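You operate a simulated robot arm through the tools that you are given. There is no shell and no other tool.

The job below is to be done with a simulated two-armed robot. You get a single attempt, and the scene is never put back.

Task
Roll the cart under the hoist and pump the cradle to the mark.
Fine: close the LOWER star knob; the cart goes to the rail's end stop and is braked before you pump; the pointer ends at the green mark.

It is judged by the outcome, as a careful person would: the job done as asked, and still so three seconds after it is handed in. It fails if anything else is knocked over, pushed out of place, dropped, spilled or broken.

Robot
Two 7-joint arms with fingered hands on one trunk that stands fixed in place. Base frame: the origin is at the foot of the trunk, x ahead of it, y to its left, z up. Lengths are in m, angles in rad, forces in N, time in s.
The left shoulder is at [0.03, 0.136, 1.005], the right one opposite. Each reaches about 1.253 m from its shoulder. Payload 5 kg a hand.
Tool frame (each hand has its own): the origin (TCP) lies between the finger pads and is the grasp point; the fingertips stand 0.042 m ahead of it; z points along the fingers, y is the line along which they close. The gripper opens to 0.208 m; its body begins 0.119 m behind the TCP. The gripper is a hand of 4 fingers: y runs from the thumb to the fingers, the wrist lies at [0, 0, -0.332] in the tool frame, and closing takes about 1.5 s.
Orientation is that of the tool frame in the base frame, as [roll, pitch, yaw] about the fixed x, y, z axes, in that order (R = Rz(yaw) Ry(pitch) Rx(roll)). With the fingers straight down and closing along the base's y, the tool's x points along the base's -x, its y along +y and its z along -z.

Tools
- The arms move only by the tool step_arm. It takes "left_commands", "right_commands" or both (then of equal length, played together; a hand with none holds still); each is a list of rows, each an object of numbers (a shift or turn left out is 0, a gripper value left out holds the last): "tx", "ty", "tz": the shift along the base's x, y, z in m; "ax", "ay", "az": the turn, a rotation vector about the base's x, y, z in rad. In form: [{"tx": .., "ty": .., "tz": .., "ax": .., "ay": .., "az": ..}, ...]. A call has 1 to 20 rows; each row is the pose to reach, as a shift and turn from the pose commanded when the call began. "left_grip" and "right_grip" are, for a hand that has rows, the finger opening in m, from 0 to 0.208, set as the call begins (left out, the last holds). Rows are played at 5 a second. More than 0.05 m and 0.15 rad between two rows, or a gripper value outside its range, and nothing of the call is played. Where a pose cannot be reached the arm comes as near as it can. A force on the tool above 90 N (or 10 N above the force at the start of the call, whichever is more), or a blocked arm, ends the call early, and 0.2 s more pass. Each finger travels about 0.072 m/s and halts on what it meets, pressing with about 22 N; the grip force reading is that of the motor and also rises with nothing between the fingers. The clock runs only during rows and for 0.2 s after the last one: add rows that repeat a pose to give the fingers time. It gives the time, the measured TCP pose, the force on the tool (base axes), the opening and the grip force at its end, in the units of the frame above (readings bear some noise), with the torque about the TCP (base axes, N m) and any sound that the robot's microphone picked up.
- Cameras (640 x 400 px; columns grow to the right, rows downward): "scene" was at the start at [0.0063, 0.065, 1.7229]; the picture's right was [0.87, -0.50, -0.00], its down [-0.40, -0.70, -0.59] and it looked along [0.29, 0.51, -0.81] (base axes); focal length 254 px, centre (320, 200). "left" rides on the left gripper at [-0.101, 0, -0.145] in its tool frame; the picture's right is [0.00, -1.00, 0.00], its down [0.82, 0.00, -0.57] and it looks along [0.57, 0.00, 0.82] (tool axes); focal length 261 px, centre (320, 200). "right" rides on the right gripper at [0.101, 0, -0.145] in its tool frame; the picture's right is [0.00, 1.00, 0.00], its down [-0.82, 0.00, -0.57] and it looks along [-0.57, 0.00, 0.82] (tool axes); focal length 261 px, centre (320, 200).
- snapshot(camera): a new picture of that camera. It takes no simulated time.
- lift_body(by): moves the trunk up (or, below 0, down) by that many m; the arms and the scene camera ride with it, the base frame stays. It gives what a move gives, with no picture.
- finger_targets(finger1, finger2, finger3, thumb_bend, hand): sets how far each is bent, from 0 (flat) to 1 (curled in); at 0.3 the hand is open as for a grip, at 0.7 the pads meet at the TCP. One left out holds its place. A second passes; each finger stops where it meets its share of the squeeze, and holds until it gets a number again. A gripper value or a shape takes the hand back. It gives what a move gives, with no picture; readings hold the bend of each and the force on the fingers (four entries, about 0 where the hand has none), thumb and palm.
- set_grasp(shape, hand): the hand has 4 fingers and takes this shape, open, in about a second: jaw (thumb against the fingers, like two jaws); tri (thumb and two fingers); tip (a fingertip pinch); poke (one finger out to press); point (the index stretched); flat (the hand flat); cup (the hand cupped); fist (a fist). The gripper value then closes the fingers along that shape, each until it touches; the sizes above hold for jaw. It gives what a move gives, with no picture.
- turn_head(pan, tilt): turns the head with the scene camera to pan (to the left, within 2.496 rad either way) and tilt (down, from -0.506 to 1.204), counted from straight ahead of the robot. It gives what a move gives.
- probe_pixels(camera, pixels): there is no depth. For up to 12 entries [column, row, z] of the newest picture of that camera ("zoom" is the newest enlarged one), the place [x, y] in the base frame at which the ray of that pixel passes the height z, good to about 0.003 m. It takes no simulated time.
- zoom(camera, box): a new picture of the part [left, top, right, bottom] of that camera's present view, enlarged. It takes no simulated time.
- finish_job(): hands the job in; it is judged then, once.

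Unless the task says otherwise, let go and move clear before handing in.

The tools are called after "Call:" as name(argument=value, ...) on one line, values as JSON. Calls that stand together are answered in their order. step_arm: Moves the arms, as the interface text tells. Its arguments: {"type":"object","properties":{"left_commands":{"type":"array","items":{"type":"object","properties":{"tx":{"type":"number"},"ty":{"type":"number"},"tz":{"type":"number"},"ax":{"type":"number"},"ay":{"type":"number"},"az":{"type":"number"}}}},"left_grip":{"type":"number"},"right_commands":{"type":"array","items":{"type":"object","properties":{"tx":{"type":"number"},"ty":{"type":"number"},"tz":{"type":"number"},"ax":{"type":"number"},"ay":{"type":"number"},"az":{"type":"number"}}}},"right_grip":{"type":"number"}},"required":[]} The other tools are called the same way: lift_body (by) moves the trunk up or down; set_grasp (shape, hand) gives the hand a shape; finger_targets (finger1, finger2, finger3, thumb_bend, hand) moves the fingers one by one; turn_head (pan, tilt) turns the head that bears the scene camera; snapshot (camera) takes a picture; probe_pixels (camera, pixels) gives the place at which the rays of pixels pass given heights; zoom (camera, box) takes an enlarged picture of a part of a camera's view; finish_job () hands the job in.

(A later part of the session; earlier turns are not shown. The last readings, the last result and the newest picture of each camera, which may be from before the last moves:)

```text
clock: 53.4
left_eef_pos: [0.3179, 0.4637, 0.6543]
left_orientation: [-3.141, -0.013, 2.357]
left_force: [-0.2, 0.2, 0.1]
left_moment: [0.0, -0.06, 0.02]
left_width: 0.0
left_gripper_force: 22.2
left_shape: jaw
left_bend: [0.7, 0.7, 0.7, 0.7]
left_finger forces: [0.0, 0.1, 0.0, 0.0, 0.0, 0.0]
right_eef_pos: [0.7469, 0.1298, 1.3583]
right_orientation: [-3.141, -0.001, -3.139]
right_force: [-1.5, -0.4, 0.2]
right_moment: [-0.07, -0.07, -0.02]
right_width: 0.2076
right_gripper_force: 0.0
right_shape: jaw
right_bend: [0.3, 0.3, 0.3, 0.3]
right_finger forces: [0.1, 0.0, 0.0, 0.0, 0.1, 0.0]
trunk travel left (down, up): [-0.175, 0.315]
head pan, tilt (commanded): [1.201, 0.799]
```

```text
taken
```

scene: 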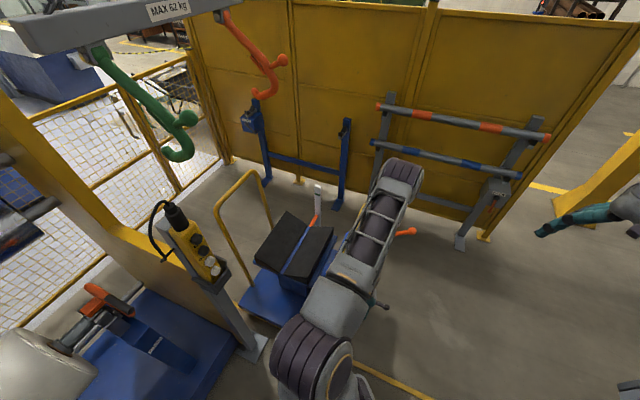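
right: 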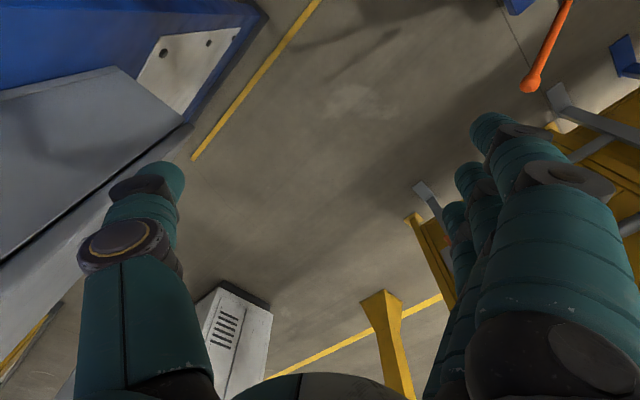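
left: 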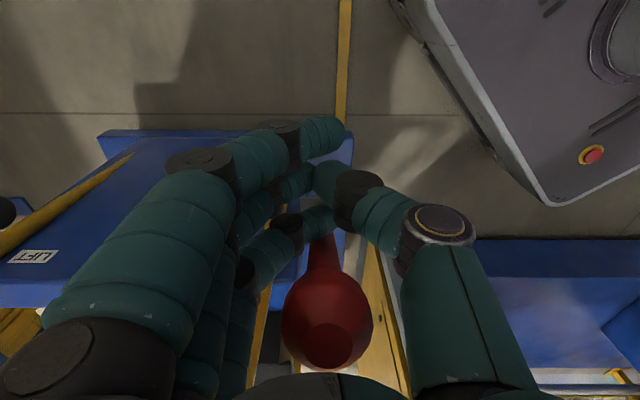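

Force dropped to zero – the lever passed a detent and now rests near 70° up. I'll open the fingers, and lift straight up clear of the ball.

Call:
step_arm(left_commands=[{"tz": 0}, {"tz": 0}, {"tz": 0}, {"tz": 0}, {"tz": 0}, {"tx": 0.005, "ty": -0.005, "tz": 0.03}, {"tx": 0.01, "ty": -0.01, "tz": 0.07}, {"tx": 0.02, "ty": -0.02, "tz": 0.115}, {"tx": 0.03, "ty": -0.03, "tz": 0.16}, {"tx": 0.04, "ty": -0.04, "tz": 0.205}, {"tx": 0.05, "ty": -0.05, "tz": 0.25}], left_grip=0.13)

Call:
snapshot(camera="left")

```text
clock: 55.8
left_eef_pos: [0.3696, 0.4079, 0.9058]
left_orientation: [-3.136, -0.01, 2.355]
left_force: [0.0, -0.5, 0.7]
left_moment: [0.12, -0.05, -0.02]
left_width: 0.1298
left_gripper_force: 0.1
left_shape: jaw
left_bend: [0.31, 0.31, 0.31, 0.67]
left_finger forces: [0.0, 0.0, 0.0, 0.1, 0.0, 0.0]
right_eef_pos: [0.7469, 0.1282, 1.3581]
right_orientation: [3.141, 0.002, -3.141]
right_force: [-0.4, -1.1, 0.2]
right_moment: [0.15, -0.06, 0.01]
right_width: 0.2077
right_gripper_force: 0.1
right_shape: jaw
right_bend: [0.3, 0.3, 0.3, 0.3]
right_finger forces: [0.0, 0.0, 0.0, 0.1, 0.0, 0.1]
trunk travel left (down, up): [-0.175, 0.315]
head pan, tilt (commanded): [1.201, 0.799]
```

```text
taken
```

left: 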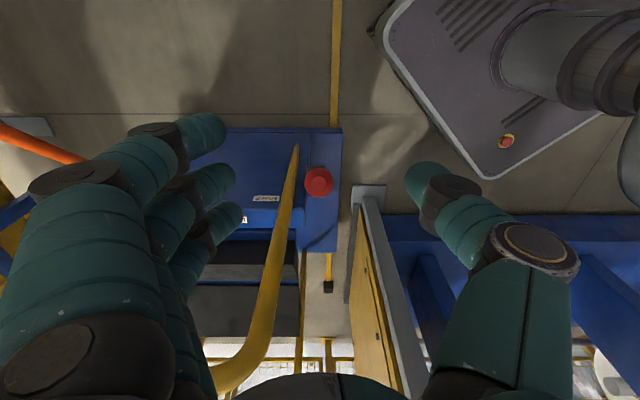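

The brake lever ball is now at (318,180), lever standing steeply. I'll close the hand, move to in front of the bar centre and try pushing again, aligned with the 45° rail.

Call:
step_arm(left_commands=[{"tx": 0.03, "ty": 0.035, "tz": 0.02}, {"tx": 0.06, "ty": 0.07, "tz": 0.02}, {"tx": 0.09, "ty": 0.105, "tz": 0.02}, {"tx": 0.12, "ty": 0.14, "tz": 0.02}, {"tx": 0.145, "ty": 0.17, "tz": 0.02}, {"tx": 0.161, "ty": 0.193, "tz": 0.0}, {"tx": 0.161, "ty": 0.193, "tz": -0.035}, {"tx": 0.161, "ty": 0.193, "tz": -0.07}, {"tx": 0.161, "ty": 0.193, "tz": -0.106}], left_grip=0.0)

Call:
step_arm(left_commands=[{"tx": -0.01, "ty": 0.01}, {"tx": -0.02, "ty": 0.02}, {"tx": -0.03, "ty": 0.03}, {"tx": -0.04, "ty": 0.04}, {"tx": -0.045, "ty": 0.045}, {"tx": -0.05, "ty": 0.05}, {"tx": -0.055, "ty": 0.055}, {"tx": -0.06, "ty": 0.06}])

Call:
snapshot(camera="scene")

Call:
snapshot(camera="left")

```text
refused: row 1 steps farther than a row can; nothing moved
```

```text
clock: 57.6
left_eef_pos: [0.3112, 0.4688, 0.9051]
left_orientation: [-3.14, -0.008, 2.355]
left_force: [0.3, 0.4, 0.1]
left_moment: [-0.04, -0.02, 0.01]
left_width: 0.1301
left_gripper_force: 0.0
left_shape: jaw
left_bend: [0.31, 0.31, 0.31, 0.67]
left_finger forces: [0.1, 0.1, 0.0, 0.0, 0.1, 0.1]
right_eef_pos: [0.7477, 0.1281, 1.3576]
right_orientation: [-3.141, 0.002, -3.139]
right_force: [0.0, -0.1, 0.3]
right_moment: [0.0, 0.01, -0.01]
right_width: 0.2077
right_gripper_force: 0.0
right_shape: jaw
right_bend: [0.3, 0.3, 0.3, 0.3]
right_finger forces: [0.0, 0.1, 0.0, 0.1, 0.1, 0.0]
trunk travel left (down, up): [-0.175, 0.315]
head pan, tilt (commanded): [1.201, 0.799]
```

```text
taken
```

scene: 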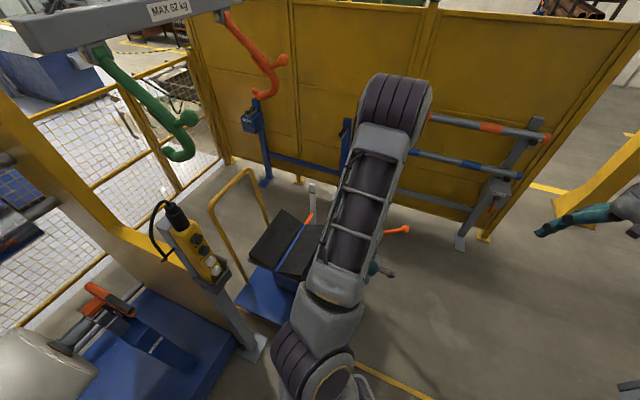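

```text
taken
```

left: 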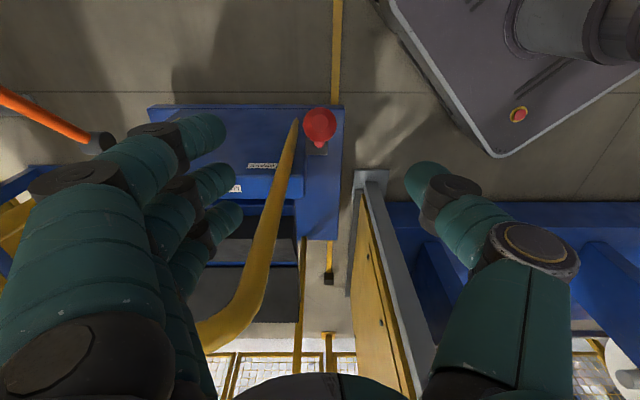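

One call was refused and only the short second move ran – it went over the lever without any contact, and the scene shows the cart has shifted slightly (post from (319,192) to (312,188)), so the brake is released. I'll back off and go properly to in front of the bar centre, one call at a time.

Call:
step_arm(left_commands=[{"tx": 0.02, "ty": -0.02}, {"tx": 0.045, "ty": -0.045}, {"tx": 0.075, "ty": -0.02}, {"tx": 0.105, "ty": 0.01}, {"tx": 0.135, "ty": 0.04}, {"tx": 0.165, "ty": 0.07}, {"tx": 0.195, "ty": 0.1}, {"tx": 0.219, "ty": 0.132}, {"tx": 0.219, "ty": 0.132, "tz": -0.04}, {"tx": 0.219, "ty": 0.132, "tz": -0.08}, {"tx": 0.219, "ty": 0.132, "tz": -0.105}], left_grip=0.0)

Call:
snapshot(camera="scene")

Call:
snapshot(camera="left")

```text
clock: 60.0
left_eef_pos: [0.5293, 0.6018, 0.8009]
left_orientation: [-3.139, -0.009, 2.354]
left_force: [0.9, 0.0, 0.2]
left_moment: [-0.02, 0.03, 0.02]
left_width: 0.0
left_gripper_force: 21.8
left_shape: jaw
left_bend: [0.7, 0.7, 0.7, 0.7]
left_finger forces: [0.1, 0.0, 0.0, 0.1, 0.0, 0.0]
right_eef_pos: [0.7481, 0.1286, 1.3574]
right_orientation: [3.142, 0.0, -3.141]
right_force: [0.3, 0.2, 0.2]
right_moment: [-0.02, 0.01, 0.03]
right_width: 0.2079
right_gripper_force: 0.0
right_shape: jaw
right_bend: [0.3, 0.3, 0.3, 0.3]
right_finger forces: [0.0, 0.0, 0.0, 0.0, 0.0, 0.0]
trunk travel left (down, up): [-0.175, 0.315]
head pan, tilt (commanded): [1.201, 0.799]
```

```text
taken
```

scene: 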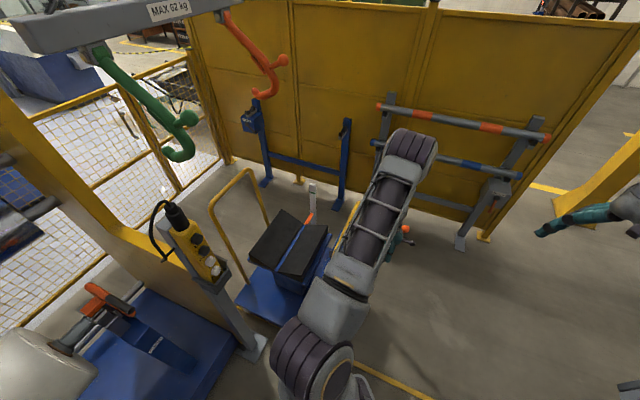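

```text
taken
```

left: 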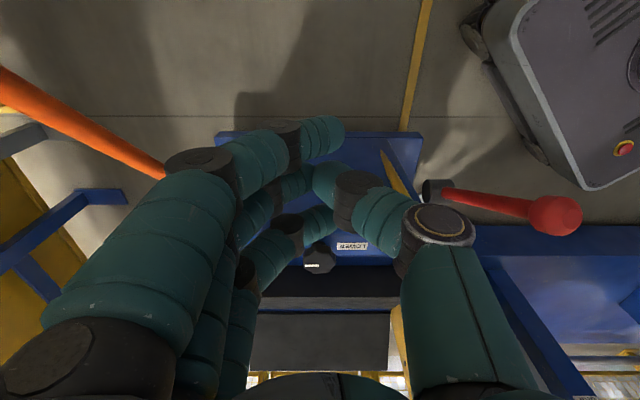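

The hand is centred in front of the bar, and the brake lever stands up at (555,215). I'll push slowly along the rail direction.

Call:
step_arm(left_commands=[{"tx": -0.0141, "ty": 0.0141}, {"tx": -0.0283, "ty": 0.0283}, {"tx": -0.0424, "ty": 0.0424}, {"tx": -0.0495, "ty": 0.0495}, {"tx": -0.0566, "ty": 0.0566}, {"tx": -0.0636, "ty": 0.0636}, {"tx": -0.0707, "ty": 0.0707}, {"tx": -0.0778, "ty": 0.0778}, {"tx": -0.0849, "ty": 0.0849}, {"tx": -0.0919, "ty": 0.0919}, {"tx": -0.099, "ty": 0.099}, {"tx": -0.106, "ty": 0.106}])

Call:
snapshot(camera="scene")

Call:
snapshot(camera="left")

```text
clock: 62.6
left_eef_pos: [0.4217, 0.7081, 0.8004]
left_orientation: [-3.137, -0.011, 2.355]
left_force: [0.8, -0.7, -0.2]
left_moment: [0.0, 0.07, -0.01]
left_width: 0.0002
left_gripper_force: 21.9
left_shape: jaw
left_bend: [0.7, 0.7, 0.7, 0.7]
left_finger forces: [0.0, 0.0, 0.0, 0.0, 0.0, 0.1]
right_eef_pos: [0.7468, 0.1289, 1.3574]
right_orientation: [-3.141, -0.001, -3.14]
right_force: [0.4, 0.7, 0.5]
right_moment: [0.01, 0.0, 0.0]
right_width: 0.2077
right_gripper_force: 0.1
right_shape: jaw
right_bend: [0.3, 0.3, 0.3, 0.3]
right_finger forces: [0.0, 0.0, 0.0, 0.1, 0.0, 0.1]
trunk travel left (down, up): [-0.175, 0.315]
head pan, tilt (commanded): [1.201, 0.799]
```

```text
taken
```

scene: 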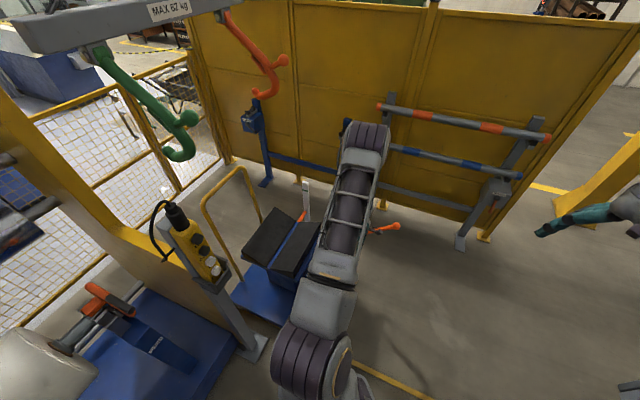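

```text
taken
```

left: 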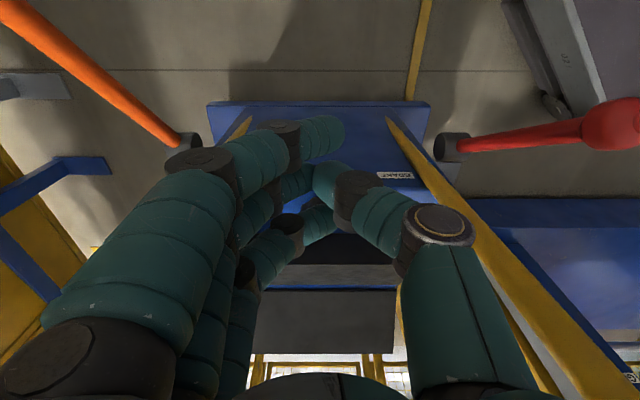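

The cart moves easily (post now at (306,187)) with negligible force. I'll continue pushing at a steady slow pace.

Call:
step_arm(left_commands=[{"tx": -0.008, "ty": 0.008}, {"tx": -0.016, "ty": 0.016}, {"tx": -0.024, "ty": 0.024}, {"tx": -0.032, "ty": 0.032}, {"tx": -0.04, "ty": 0.04}, {"tx": -0.048, "ty": 0.048}, {"tx": -0.056, "ty": 0.056}, {"tx": -0.064, "ty": 0.064}, {"tx": -0.072, "ty": 0.072}, {"tx": -0.08, "ty": 0.08}, {"tx": -0.088, "ty": 0.088}, {"tx": -0.096, "ty": 0.096}, {"tx": -0.104, "ty": 0.104}, {"tx": -0.112, "ty": 0.112}])

Call:
snapshot(camera="scene")

Call:
snapshot(camera="left")

```text
clock: 65.6
left_eef_pos: [0.3121, 0.8182, 0.8005]
left_orientation: [-3.138, -0.01, 2.355]
left_force: [1.3, -9.4, 1.2]
left_moment: [1.34, 0.24, 0.28]
left_width: 0.0002
left_gripper_force: 22.1
left_shape: jaw
left_bend: [0.7, 0.7, 0.7, 0.7]
left_finger forces: [0.0, 0.0, 0.1, 0.0, 0.0, 7.6]
right_eef_pos: [0.7476, 0.1252, 1.3574]
right_orientation: [-3.141, -0.001, -3.141]
right_force: [1.2, -1.1, -0.1]
right_moment: [0.08, 0.1, -0.02]
right_width: 0.2077
right_gripper_force: 0.1
right_shape: jaw
right_bend: [0.3, 0.3, 0.3, 0.3]
right_finger forces: [0.0, 0.1, 0.1, 0.1, 0.1, 0.0]
trunk travel left (down, up): [-0.175, 0.315]
head pan, tilt (commanded): [1.201, 0.799]
```

```text
taken
```

scene: 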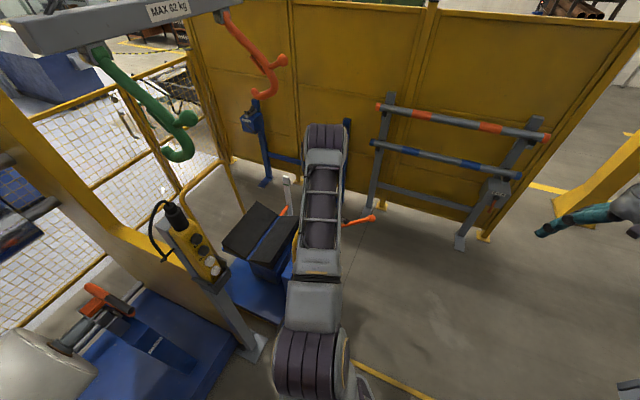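

```text
taken
```

left: 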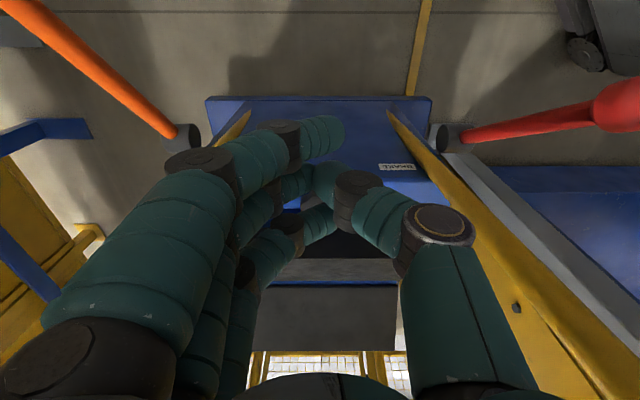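

The cart has rolled about 0.2 m (bar contact 9 N). I'll continue pushing and watch for the end stop.

Call:
step_arm(left_commands=[{"tx": -0.008, "ty": 0.008}, {"tx": -0.016, "ty": 0.016}, {"tx": -0.024, "ty": 0.024}, {"tx": -0.032, "ty": 0.032}, {"tx": -0.04, "ty": 0.04}, {"tx": -0.048, "ty": 0.048}, {"tx": -0.056, "ty": 0.056}, {"tx": -0.064, "ty": 0.064}, {"tx": -0.072, "ty": 0.072}, {"tx": -0.08, "ty": 0.08}, {"tx": -0.088, "ty": 0.088}, {"tx": -0.096, "ty": 0.096}])

Call:
snapshot(camera="scene")

Call:
snapshot(camera="left")

```text
clock: 68.2
left_eef_pos: [0.2152, 0.9154, 0.8004]
left_orientation: [-3.14, -0.014, 2.355]
left_force: [-1.2, 0.6, 0.0]
left_moment: [-0.05, -0.02, 0.04]
left_width: 0.0002
left_gripper_force: 21.7
left_shape: jaw
left_bend: [0.7, 0.7, 0.7, 0.7]
left_finger forces: [0.0, 0.0, 0.1, 0.0, 0.0, 0.0]
right_eef_pos: [0.7467, 0.1296, 1.3572]
right_orientation: [-3.141, 0.0, -3.14]
right_force: [0.0, 0.3, -0.3]
right_moment: [-0.05, 0.0, 0.03]
right_width: 0.2079
right_gripper_force: 0.0
right_shape: jaw
right_bend: [0.3, 0.3, 0.3, 0.3]
right_finger forces: [0.0, 0.0, 0.1, 0.0, 0.0, 0.0]
trunk travel left (down, up): [-0.175, 0.315]
head pan, tilt (commanded): [1.201, 0.799]
```

```text
taken
```

scene: 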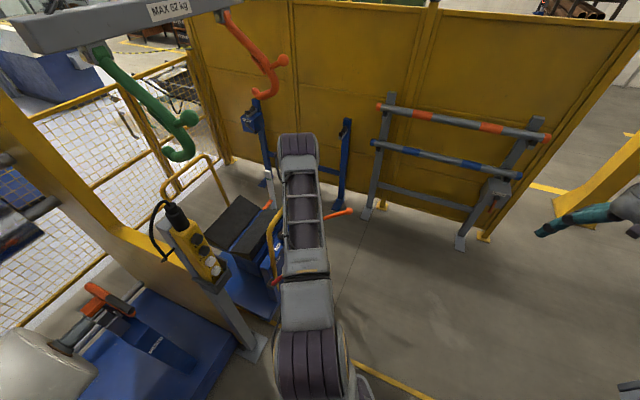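

```text
taken
```

left: 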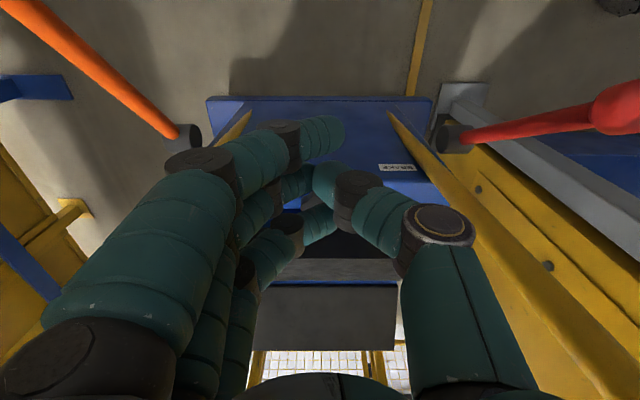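

Still rolling freely (no end stop yet); cart's post is now hidden and the far hoop is at (190,175). I'll continue.

Call:
step_arm(left_commands=[{"tx": -0.007, "ty": 0.007}, {"tx": -0.014, "ty": 0.014}, {"tx": -0.021, "ty": 0.021}, {"tx": -0.028, "ty": 0.028}, {"tx": -0.035, "ty": 0.035}, {"tx": -0.042, "ty": 0.042}, {"tx": -0.049, "ty": 0.049}, {"tx": -0.056, "ty": 0.056}, {"tx": -0.063, "ty": 0.063}, {"tx": -0.07, "ty": 0.07}])

Call:
snapshot(camera="scene")

Call:
snapshot(camera="left")

```text
clock: 69.7
left_eef_pos: [0.1879, 0.9428, 0.8014]
left_orientation: [-3.135, 0.019, 2.351]
left_force: [26.7, -58.9, 38.0]
left_moment: [9.89, 5.27, 1.08]
left_width: 0.0
left_gripper_force: 22.5
left_shape: jaw
left_bend: [0.7, 0.7, 0.7, 0.7]
left_finger forces: [0.1, 0.0, 0.0, 0.0, 0.0, 66.5]
right_eef_pos: [0.7448, 0.1284, 1.3583]
right_orientation: [3.137, -0.001, -3.136]
right_force: [-1.8, 3.3, -0.2]
right_moment: [-0.4, -0.29, 0.04]
right_width: 0.2079
right_gripper_force: 0.0
right_shape: jaw
right_bend: [0.3, 0.3, 0.3, 0.3]
right_finger forces: [0.1, 0.1, 0.0, 0.0, 0.0, 0.0]
trunk travel left (down, up): [-0.175, 0.315]
head pan, tilt (commanded): [1.201, 0.799]
stopped in row 7 (left hand): the force on the tool passed its limit at 102 N (the readings are from after the stop); the commanded pose is now the measured one
```

```text
taken
```

scene: 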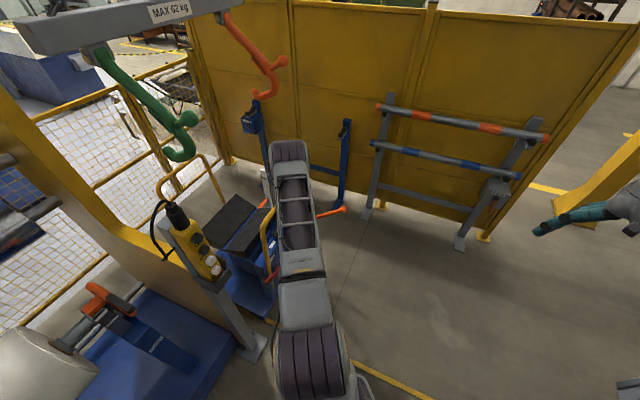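

```text
taken
```

left: 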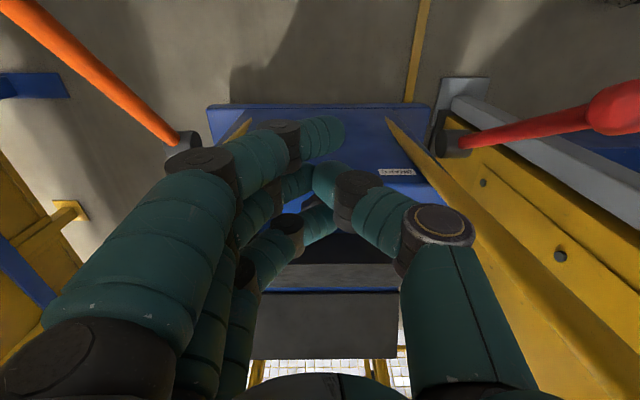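

The push met a hard stop at 102 N after ~0.41 m of total travel. I must verify it's the rail's end stop and not something else (e.g., the pendant stand near (465,90)), so I'll zoom in.

Call:
zoom(camera="left", box=[400, 40, 640, 280])

Call:
zoom(camera="scene", box=[140, 130, 340, 330])

```text
1.67 times, centred on (520, 160) of left
```

zoom: 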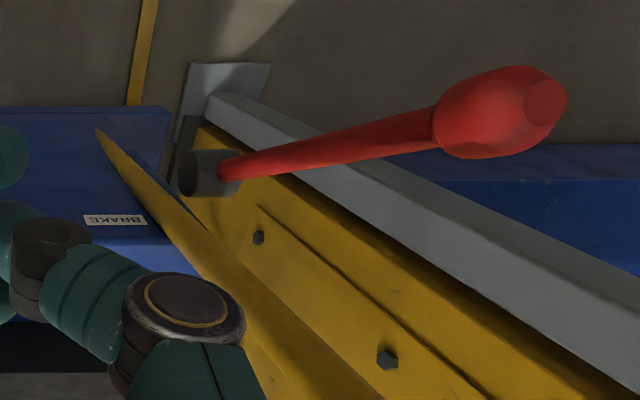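

```text
2.00 times, centred on (240, 230) of scene
```

zoom: 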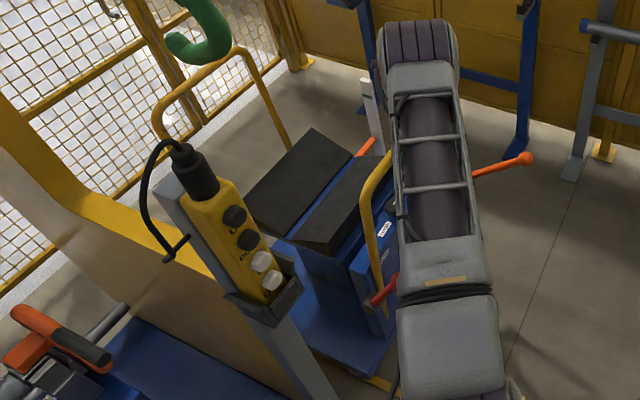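

The post base is ~0.2 m to the side of the brake pivot, so no collision there; estimated geometry fits the end stop block. I'll look at the far end of the cart to confirm before braking.

Call:
turn_head(pan=1.75, tilt=0.75)

Call:
snapshot(camera="scene")

Call:
zoom(camera="scene", box=[240, 120, 480, 360])

```text
clock: 70.7
left_eef_pos: [0.187, 0.9444, 0.7997]
left_orientation: [-3.135, 0.009, 2.348]
left_force: [32.9, -64.9, 32.4]
left_moment: [10.38, 5.88, 1.02]
left_width: 0.0001
left_gripper_force: 21.9
left_shape: jaw
left_bend: [0.7, 0.7, 0.7, 0.7]
left_finger forces: [0.0, 0.1, 0.0, 0.0, 0.0, 73.3]
right_eef_pos: [0.7491, 0.1235, 1.3564]
right_orientation: [3.137, -0.002, -3.139]
right_force: [-0.3, 0.2, 0.0]
right_moment: [0.02, -0.01, -0.01]
right_width: 0.2079
right_gripper_force: 0.0
right_shape: jaw
right_bend: [0.3, 0.3, 0.3, 0.3]
right_finger forces: [0.0, 0.0, 0.0, 0.0, 0.1, 0.0]
trunk travel left (down, up): [-0.175, 0.315]
head pan, tilt (commanded): [1.751, 0.75]
```

```text
taken
```

scene: 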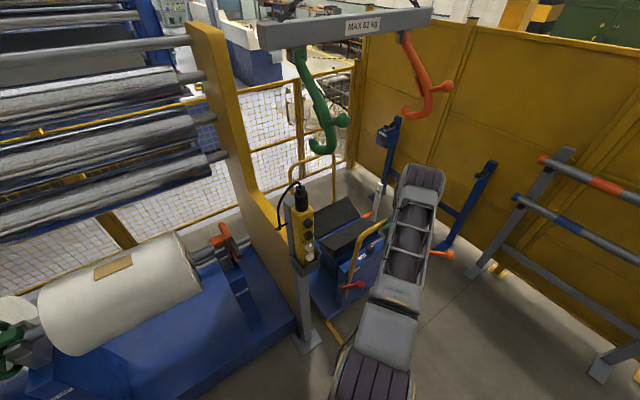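

```text
1.67 times, centred on (360, 240) of scene
```

zoom: 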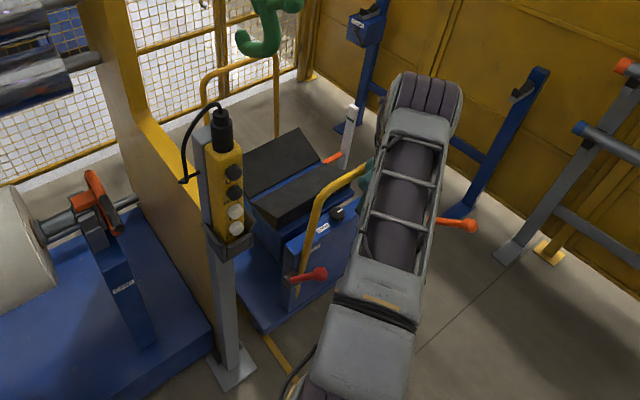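

I want to make sure the cart isn't being blocked by the blue stand near (375,195); I'll probe its feet and look for the end-stop from the left camera view later.

Call:
probe_pixels(camera="scene", pixels=[[375, 195, 0], [441, 248, 0], [300, 160, 0.9], [330, 152, 0.9], [340, 210, 0.65], [372, 213, 0.5]])

Call:
zoom(camera="scene", box=[280, 100, 400, 220])

```text
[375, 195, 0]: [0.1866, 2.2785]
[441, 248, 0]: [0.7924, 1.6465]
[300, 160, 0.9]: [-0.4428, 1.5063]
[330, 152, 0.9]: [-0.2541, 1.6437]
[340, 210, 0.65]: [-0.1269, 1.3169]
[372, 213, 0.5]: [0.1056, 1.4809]
```

```text
3.33 times, centred on (340, 160) of scene
```

zoom: 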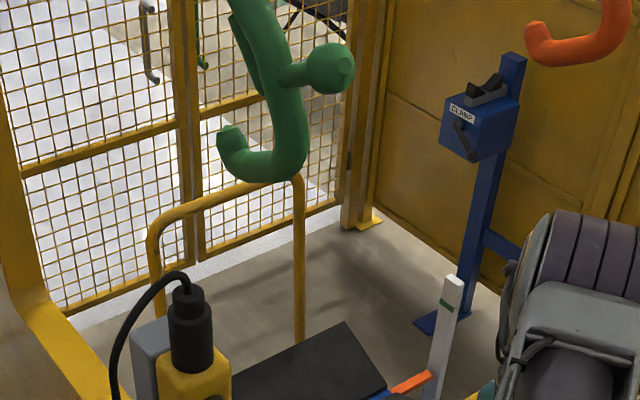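

The "CLAMP" stand is far behind (y≈2.28), so nothing else blocks the cart; this must be the rail's end stop. I'll back the hand off gently and look along the rail side to verify the cart stays at the stop.

Call:
step_arm(left_commands=[{"tx": 0.006, "ty": -0.006}, {"tx": 0.015, "ty": -0.015}, {"tx": 0.03, "ty": -0.03}, {"tx": 0.055, "ty": -0.055}, {"tx": 0.08, "ty": -0.08}, {"tx": 0.08, "ty": -0.08, "tz": 0.04}, {"tx": 0.08, "ty": -0.08, "tz": 0.08}, {"tx": 0.08, "ty": -0.08, "tz": 0.12}, {"tx": 0.08, "ty": -0.08, "tz": 0.16}])

Call:
snapshot(camera="left")

Call:
snapshot(camera="scene")

```text
clock: 72.7
left_eef_pos: [0.2594, 0.8698, 0.9575]
left_orientation: [-3.133, 0.012, 2.35]
left_force: [-0.3, -1.3, -0.9]
left_moment: [0.1, -0.04, 0.03]
left_width: 0.0
left_gripper_force: 22.7
left_shape: jaw
left_bend: [0.7, 0.7, 0.7, 0.7]
left_finger forces: [0.0, 0.1, 0.0, 0.0, 0.0, 0.0]
right_eef_pos: [0.7474, 0.129, 1.357]
right_orientation: [-3.141, 0.0, -3.14]
right_force: [-1.0, 0.7, 0.6]
right_moment: [0.09, -0.03, 0.02]
right_width: 0.2078
right_gripper_force: 0.1
right_shape: jaw
right_bend: [0.3, 0.3, 0.3, 0.3]
right_finger forces: [0.1, 0.1, 0.0, 0.0, 0.0, 0.1]
trunk travel left (down, up): [-0.175, 0.315]
head pan, tilt (commanded): [1.751, 0.75]
```

```text
taken
```

left: 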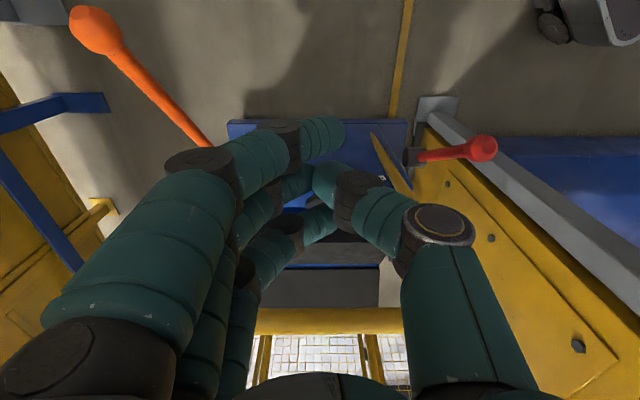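

```text
taken
```

scene: 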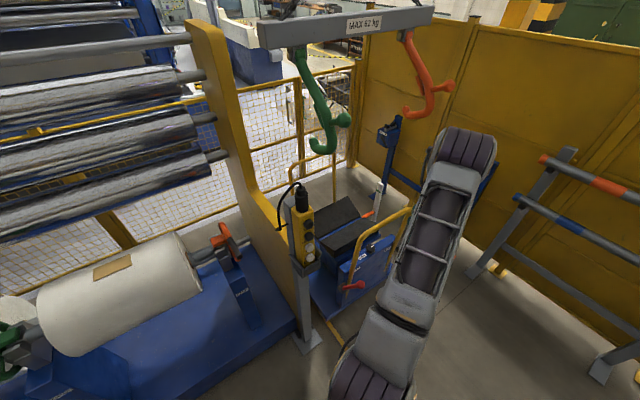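

The cart stays put after release. Now I'll bring the left hand over the raised brake lever ball (expected near s=0.49 along the rail, q=0.55), coming from in front of the bar.

Call:
step_arm(left_commands=[{"tx": -0.025, "ty": -0.025}, {"tx": -0.055, "ty": -0.055}, {"tx": -0.085, "ty": -0.085}, {"tx": -0.115, "ty": -0.115}, {"tx": -0.145, "ty": -0.145, "tz": 0.0}, {"tx": -0.17, "ty": -0.17, "tz": 0.0}], left_grip=0.13)

Call:
snapshot(camera="left")

Call:
snapshot(camera="scene")

```text
clock: 74.1
left_eef_pos: [0.0903, 0.7012, 0.9558]
left_orientation: [-3.135, 0.011, 2.352]
left_force: [0.1, 0.0, -0.4]
left_moment: [0.07, -0.01, -0.01]
left_width: 0.1297
left_gripper_force: 0.1
left_shape: jaw
left_bend: [0.31, 0.31, 0.31, 0.67]
left_finger forces: [0.1, 0.0, 0.0, 0.1, 0.0, 0.0]
right_eef_pos: [0.7462, 0.1289, 1.3588]
right_orientation: [3.142, 0.002, -3.14]
right_force: [-1.0, -0.1, 0.6]
right_moment: [0.06, -0.08, 0.0]
right_width: 0.2076
right_gripper_force: 0.1
right_shape: jaw
right_bend: [0.3, 0.3, 0.3, 0.3]
right_finger forces: [0.0, 0.0, 0.0, 0.0, 0.1, 0.1]
trunk travel left (down, up): [-0.175, 0.315]
head pan, tilt (commanded): [1.751, 0.75]
```

```text
taken
```

left: 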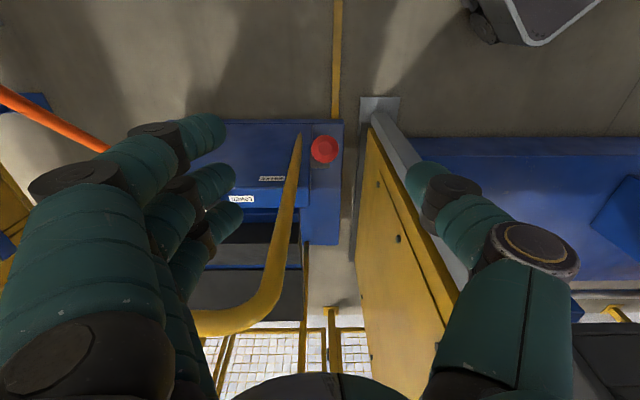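

```text
taken
```

scene: 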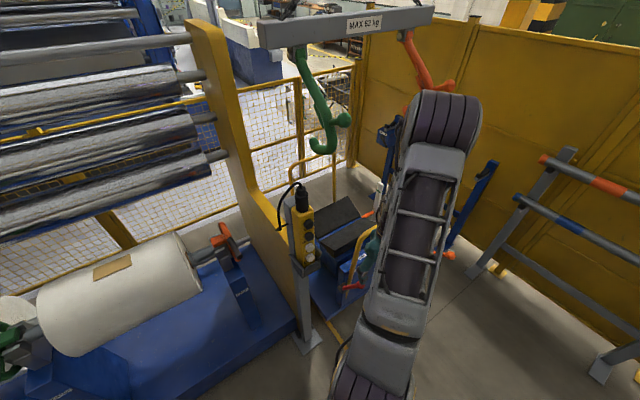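

The rail and dark block no longer show beyond the deck's far edge at (342,245), consistent with the cart being at the end stop. Let me zoom there and on the brake ball at (325,149).

Call:
zoom(camera="left", box=[270, 100, 410, 300])

Call:
probe_pixels(camera="left", pixels=[[325, 149, 0.736], [325, 149, 0.76], [342, 245, 0.15], [342, 245, 0.05]])

```text
2.00 times, centred on (340, 200) of left
```

zoom: 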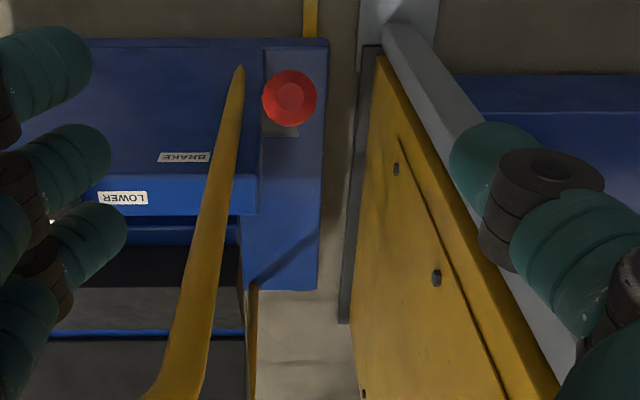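

```text
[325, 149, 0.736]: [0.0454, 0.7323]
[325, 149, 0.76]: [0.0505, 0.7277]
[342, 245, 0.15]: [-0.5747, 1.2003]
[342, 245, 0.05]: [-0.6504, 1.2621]
```

Ball located at about (0.045,0.732,0.736). I'll lower the open hand around it so the ball sits just below the palm.

Call:
step_arm(left_commands=[{"tx": -0.02, "ty": 0.013, "tz": -0.02}, {"tx": -0.039, "ty": 0.025, "tz": -0.05}, {"tx": -0.039, "ty": 0.025, "tz": -0.095}, {"tx": -0.039, "ty": 0.025, "tz": -0.14}, {"tx": -0.039, "ty": 0.025, "tz": -0.185}, {"tx": -0.039, "ty": 0.025, "tz": -0.23}, {"tx": -0.039, "ty": 0.025, "tz": -0.27}, {"tx": -0.039, "ty": 0.025, "tz": -0.3}])

Call:
snapshot(camera="left")

Call:
snapshot(camera="scene")

```text
clock: 75.9
left_eef_pos: [0.0523, 0.7258, 0.6563]
left_orientation: [-3.131, 0.01, 2.351]
left_force: [0.1, 0.9, 1.0]
left_moment: [-0.09, -0.01, 0.02]
left_width: 0.13
left_gripper_force: 0.0
left_shape: jaw
left_bend: [0.31, 0.31, 0.31, 0.67]
left_finger forces: [0.1, 0.1, 0.1, 0.0, 0.1, 0.0]
right_eef_pos: [0.7469, 0.1316, 1.3581]
right_orientation: [-3.141, 0.001, -3.139]
right_force: [0.1, 0.7, 0.1]
right_moment: [-0.05, 0.01, 0.03]
right_width: 0.2079
right_gripper_force: 0.1
right_shape: jaw
right_bend: [0.3, 0.3, 0.3, 0.3]
right_finger forces: [0.0, 0.0, 0.0, 0.0, 0.0, 0.0]
trunk travel left (down, up): [-0.175, 0.315]
head pan, tilt (commanded): [1.751, 0.75]
```

```text
taken
```

left: 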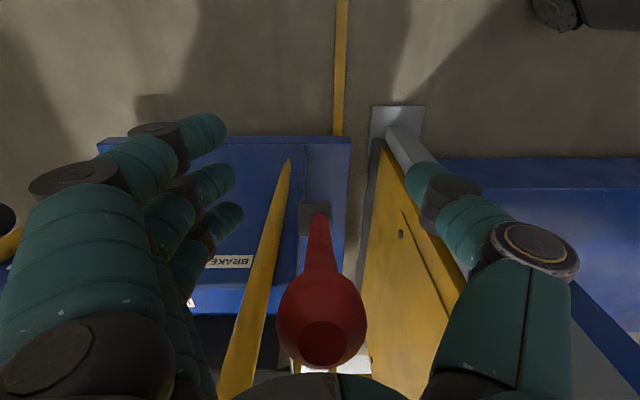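

```text
taken
```

scene: 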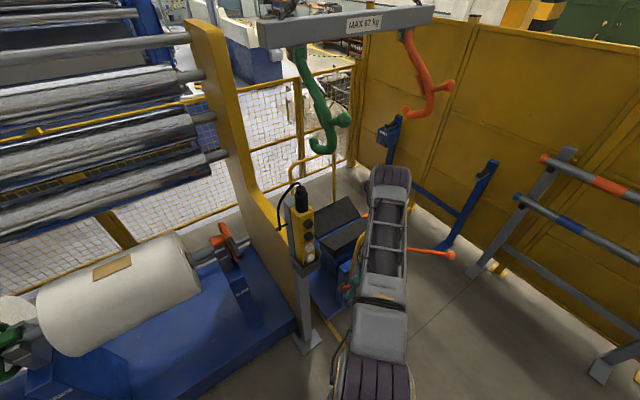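

The ball is just under the palm at (321,325), no contact yet. I'll press it down vertically with the palm while slowly following, so that any drag keeps the cart against the stop.

Call:
step_arm(left_commands=[{"tz": -0.01}, {"tz": -0.02}, {"tx": 0.007, "ty": -0.007, "tz": -0.03}, {"tx": 0.014, "ty": -0.014, "tz": -0.041}, {"tx": 0.021, "ty": -0.021, "tz": -0.051}, {"tx": 0.03, "ty": -0.03, "tz": -0.061}])

Call:
snapshot(camera="left")

Call:
snapshot(camera="scene")

```text
clock: 77.5
left_eef_pos: [0.0853, 0.6922, 0.5964]
left_orientation: [-3.134, 0.016, 2.347]
left_force: [11.2, -12.0, 31.9]
left_moment: [2.13, 2.0, 0.03]
left_width: 0.1299
left_gripper_force: 0.2
left_shape: jaw
left_bend: [0.31, 0.31, 0.31, 0.67]
left_finger forces: [0.1, 0.0, 0.0, 0.0, 0.0, 32.1]
right_eef_pos: [0.7448, 0.1323, 1.3579]
right_orientation: [3.141, -0.001, -3.136]
right_force: [-0.5, 0.8, 1.0]
right_moment: [-0.2, -0.08, -0.01]
right_width: 0.2078
right_gripper_force: 0.1
right_shape: jaw
right_bend: [0.3, 0.3, 0.3, 0.3]
right_finger forces: [0.0, 0.0, 0.1, 0.0, 0.0, 0.1]
trunk travel left (down, up): [-0.175, 0.315]
head pan, tilt (commanded): [1.751, 0.75]
stopped in row 6 (left hand): the force on the tool passed its limit at 92 N (the readings are from after the stop); the commanded pose is now the measured one
```

```text
taken
```

left: 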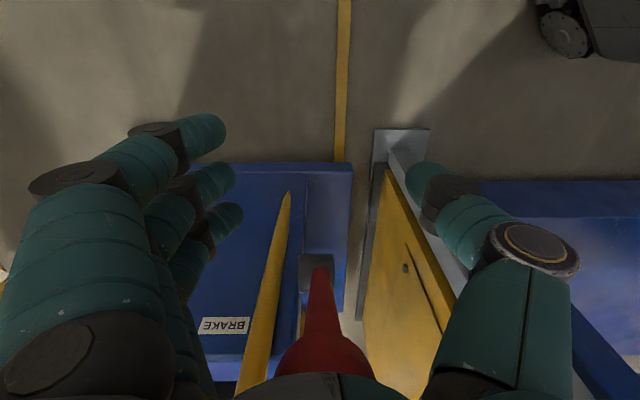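

```text
taken
```

scene: 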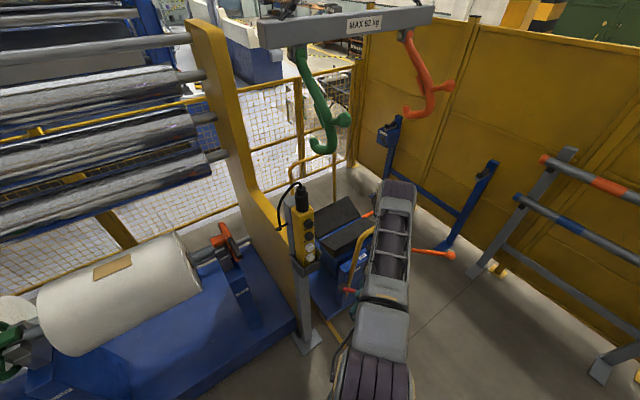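

Pressing purely down jams by friction (92 N). I keep ~30 N of downward pressure and now move the hand toward the operator following the lever's arc in small increments.

Call:
step_arm(left_commands=[{"tx": 0.005, "ty": -0.005, "tz": -0.002}, {"tx": 0.01, "ty": -0.01, "tz": -0.005}, {"tx": 0.015, "ty": -0.015, "tz": -0.009}, {"tx": 0.02, "ty": -0.02, "tz": -0.014}])

Call:
snapshot(camera="left")

Call:
snapshot(camera="scene")

```text
clock: 78.5
left_eef_pos: [0.1052, 0.673, 0.5811]
left_orientation: [-3.133, 0.016, 2.35]
left_force: [0.1, -0.3, 2.8]
left_moment: [0.26, -0.02, 0.05]
left_width: 0.1301
left_gripper_force: 0.2
left_shape: jaw
left_bend: [0.31, 0.31, 0.31, 0.67]
left_finger forces: [0.0, 0.0, 0.1, 0.0, 0.1, 2.5]
right_eef_pos: [0.7461, 0.1322, 1.357]
right_orientation: [3.141, 0.001, -3.135]
right_force: [1.2, 0.4, 0.3]
right_moment: [0.04, 0.03, -0.04]
right_width: 0.2077
right_gripper_force: 0.0
right_shape: jaw
right_bend: [0.3, 0.3, 0.3, 0.3]
right_finger forces: [0.0, 0.1, 0.1, 0.0, 0.0, 0.0]
trunk travel left (down, up): [-0.175, 0.315]
head pan, tilt (commanded): [1.751, 0.75]
```

```text
taken
```

left: 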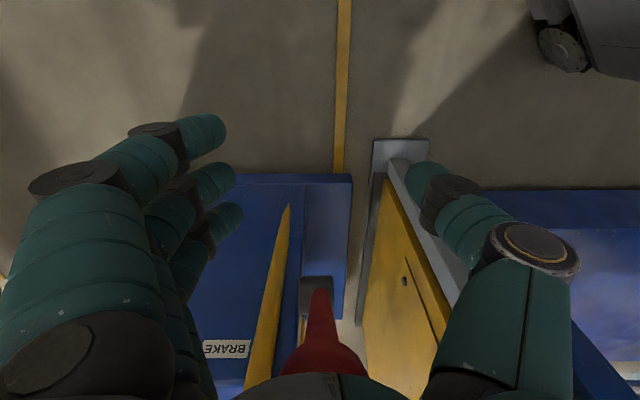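

```text
taken
```

scene: 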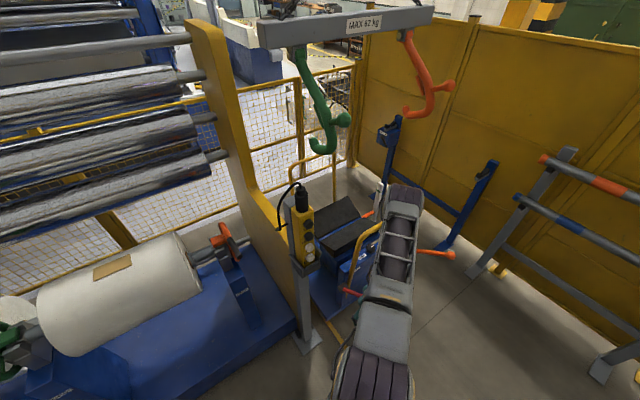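

Resistance is now almost zero and the lever has come down to about 45°. I'll continue the press down along the arc.

Call:
step_arm(left_commands=[{"tx": 0.006, "ty": -0.006, "tz": -0.01}, {"tx": 0.012, "ty": -0.012, "tz": -0.021}, {"tx": 0.018, "ty": -0.018, "tz": -0.033}, {"tx": 0.023, "ty": -0.023, "tz": -0.045}, {"tx": 0.028, "ty": -0.028, "tz": -0.058}, {"tx": 0.032, "ty": -0.032, "tz": -0.071}, {"tx": 0.035, "ty": -0.035, "tz": -0.084}])

Call:
snapshot(camera="left")

Call:
snapshot(camera="scene")

```text
clock: 80.0
left_eef_pos: [0.1386, 0.6368, 0.4955]
left_orientation: [-3.133, 0.017, 2.351]
left_force: [-0.2, 0.1, -0.6]
left_moment: [-0.03, -0.01, 0.0]
left_width: 0.13
left_gripper_force: 0.1
left_shape: jaw
left_bend: [0.31, 0.31, 0.31, 0.67]
left_finger forces: [0.1, 0.1, 0.0, 0.1, 0.1, 0.0]
right_eef_pos: [0.7462, 0.1318, 1.3565]
right_orientation: [-3.14, 0.0, -3.137]
right_force: [-0.1, 0.4, 0.3]
right_moment: [0.01, 0.01, -0.02]
right_width: 0.2076
right_gripper_force: 0.1
right_shape: jaw
right_bend: [0.3, 0.3, 0.3, 0.3]
right_finger forces: [0.0, 0.1, 0.1, 0.1, 0.0, 0.0]
trunk travel left (down, up): [-0.175, 0.315]
head pan, tilt (commanded): [1.751, 0.75]
```

```text
taken
```

left: 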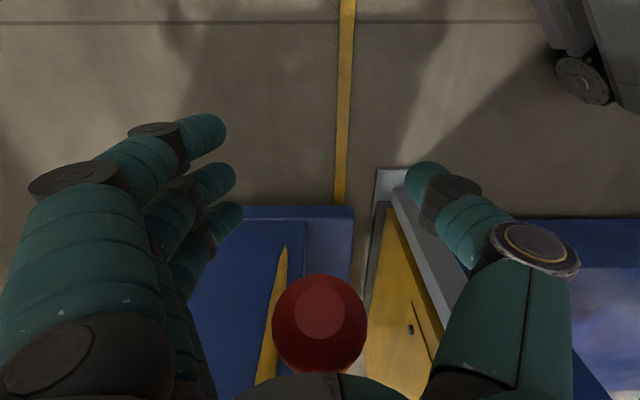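

```text
taken
```

scene: 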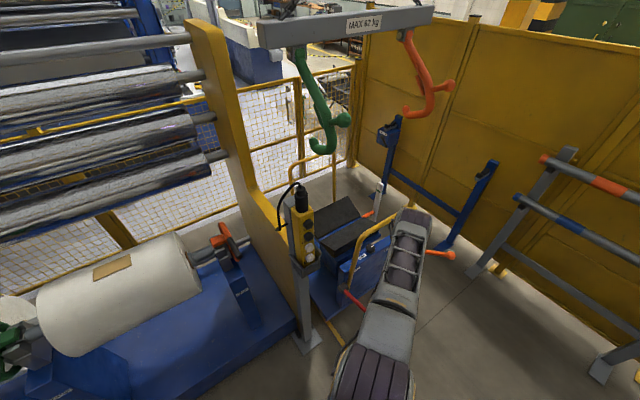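

The ball is at (319,322), meaning the lever is back at ~20°, the same position where the brake held at first. I'll press slightly more to be sure it is fully seated.

Call:
step_arm(left_commands=[{"tz": -0.007}, {"tz": -0.014}, {"tz": -0.02}, {"tz": -0.026}])

Call:
snapshot(camera="left")

```text
clock: 81.0
left_eef_pos: [0.14, 0.6369, 0.4719]
left_orientation: [-3.133, 0.015, 2.349]
left_force: [0.4, 0.3, 4.7]
left_moment: [0.1, 0.12, -0.05]
left_width: 0.1301
left_gripper_force: 0.1
left_shape: jaw
left_bend: [0.31, 0.31, 0.31, 0.67]
left_finger forces: [0.0, 0.1, 0.0, 0.0, 0.0, 4.4]
right_eef_pos: [0.746, 0.1313, 1.3573]
right_orientation: [-3.141, 0.0, -3.137]
right_force: [-0.6, -0.3, 0.3]
right_moment: [0.06, -0.02, 0.01]
right_width: 0.2078
right_gripper_force: 0.1
right_shape: jaw
right_bend: [0.3, 0.3, 0.3, 0.3]
right_finger forces: [0.1, 0.0, 0.0, 0.0, 0.1, 0.0]
trunk travel left (down, up): [-0.175, 0.315]
head pan, tilt (commanded): [1.751, 0.75]
```

```text
taken
```

left: 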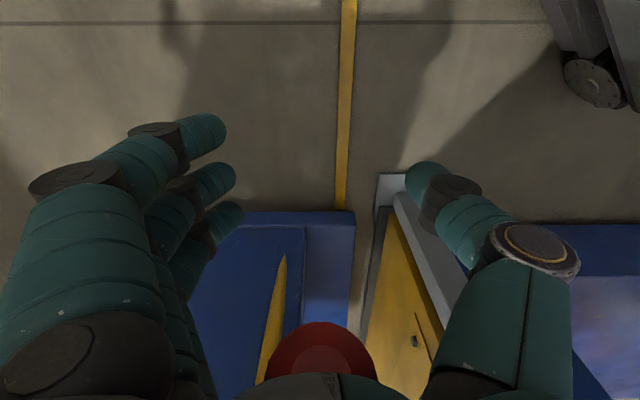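

Only 4.7 N resistance, so the lever may go lower still. I'll press on further gently to find the end of its travel.

Call:
step_arm(left_commands=[{"tx": 0.001, "ty": -0.001, "tz": -0.008}, {"tx": 0.002, "ty": -0.002, "tz": -0.016}, {"tx": 0.003, "ty": -0.003, "tz": -0.024}, {"tx": 0.004, "ty": -0.004, "tz": -0.032}])

Call:
snapshot(camera="left")

```text
clock: 81.6
left_eef_pos: [0.1402, 0.6378, 0.469]
left_orientation: [-3.135, 0.012, 2.348]
left_force: [-4.5, -21.0, 89.4]
left_moment: [3.64, 0.33, 0.26]
left_width: 0.1299
left_gripper_force: 0.0
left_shape: jaw
left_bend: [0.31, 0.31, 0.31, 0.67]
left_finger forces: [0.1, 0.0, 0.0, 0.0, 0.0, 88.4]
right_eef_pos: [0.7465, 0.1281, 1.3583]
right_orientation: [3.141, 0.001, -3.136]
right_force: [0.2, 1.5, 0.6]
right_moment: [-0.26, -0.02, -0.03]
right_width: 0.2075
right_gripper_force: 0.1
right_shape: jaw
right_bend: [0.3, 0.3, 0.3, 0.3]
right_finger forces: [0.0, 0.0, 0.0, 0.1, 0.1, 0.0]
trunk travel left (down, up): [-0.175, 0.315]
head pan, tilt (commanded): [1.751, 0.75]
stopped in row 2 (left hand): the force on the tool passed its limit at 104 N (the readings are from after the stop); the commanded pose is now the measured one
```

```text
taken
```

left: 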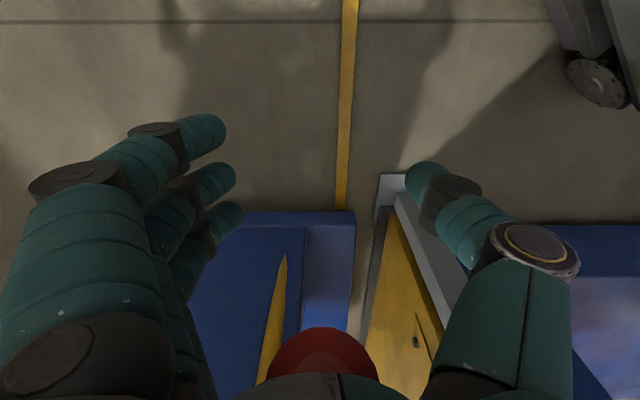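

That's the hard lower limit of the brake lever (104 N), so the brake is fully set. I'll release by moving straight up, clear of the lever.

Call:
step_arm(left_commands=[{"tz": 0.02}, {"tz": 0.06}, {"tz": 0.105}, {"tz": 0.15}, {"tz": 0.195}, {"tz": 0.24}, {"tz": 0.285}, {"tz": 0.33}, {"tz": 0.375}, {"tz": 0.42}, {"tz": 0.465}, {"tz": 0.5}])

Call:
snapshot(camera="left")

Call:
snapshot(camera="scene")

```text
clock: 84.2
left_eef_pos: [0.1393, 0.6373, 0.9637]
left_orientation: [-3.133, 0.015, 2.348]
left_force: [-0.5, -1.1, -0.5]
left_moment: [0.14, -0.03, 0.02]
left_width: 0.1299
left_gripper_force: 0.1
left_shape: jaw
left_bend: [0.31, 0.31, 0.31, 0.67]
left_finger forces: [0.1, 0.0, 0.0, 0.0, 0.0, 0.0]
right_eef_pos: [0.7467, 0.1305, 1.3575]
right_orientation: [3.141, 0.002, -3.139]
right_force: [-0.3, 0.1, 0.0]
right_moment: [0.13, -0.01, 0.0]
right_width: 0.2078
right_gripper_force: 0.1
right_shape: jaw
right_bend: [0.3, 0.3, 0.3, 0.3]
right_finger forces: [0.0, 0.0, 0.0, 0.0, 0.0, 0.0]
trunk travel left (down, up): [-0.175, 0.315]
head pan, tilt (commanded): [1.751, 0.75]
```

```text
taken
```

left: 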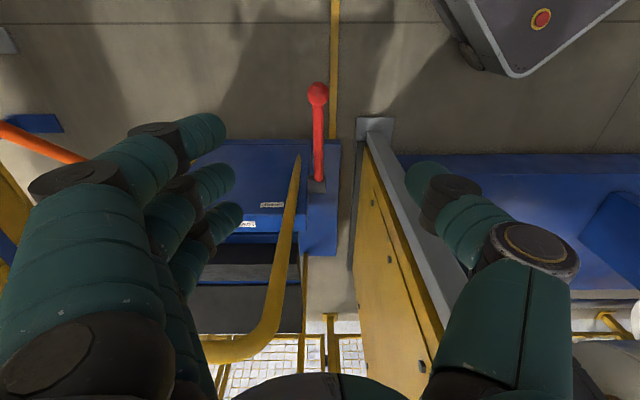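

```text
taken
```

scene: 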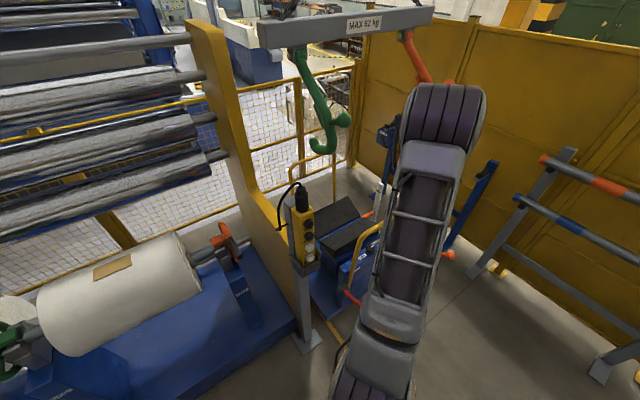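

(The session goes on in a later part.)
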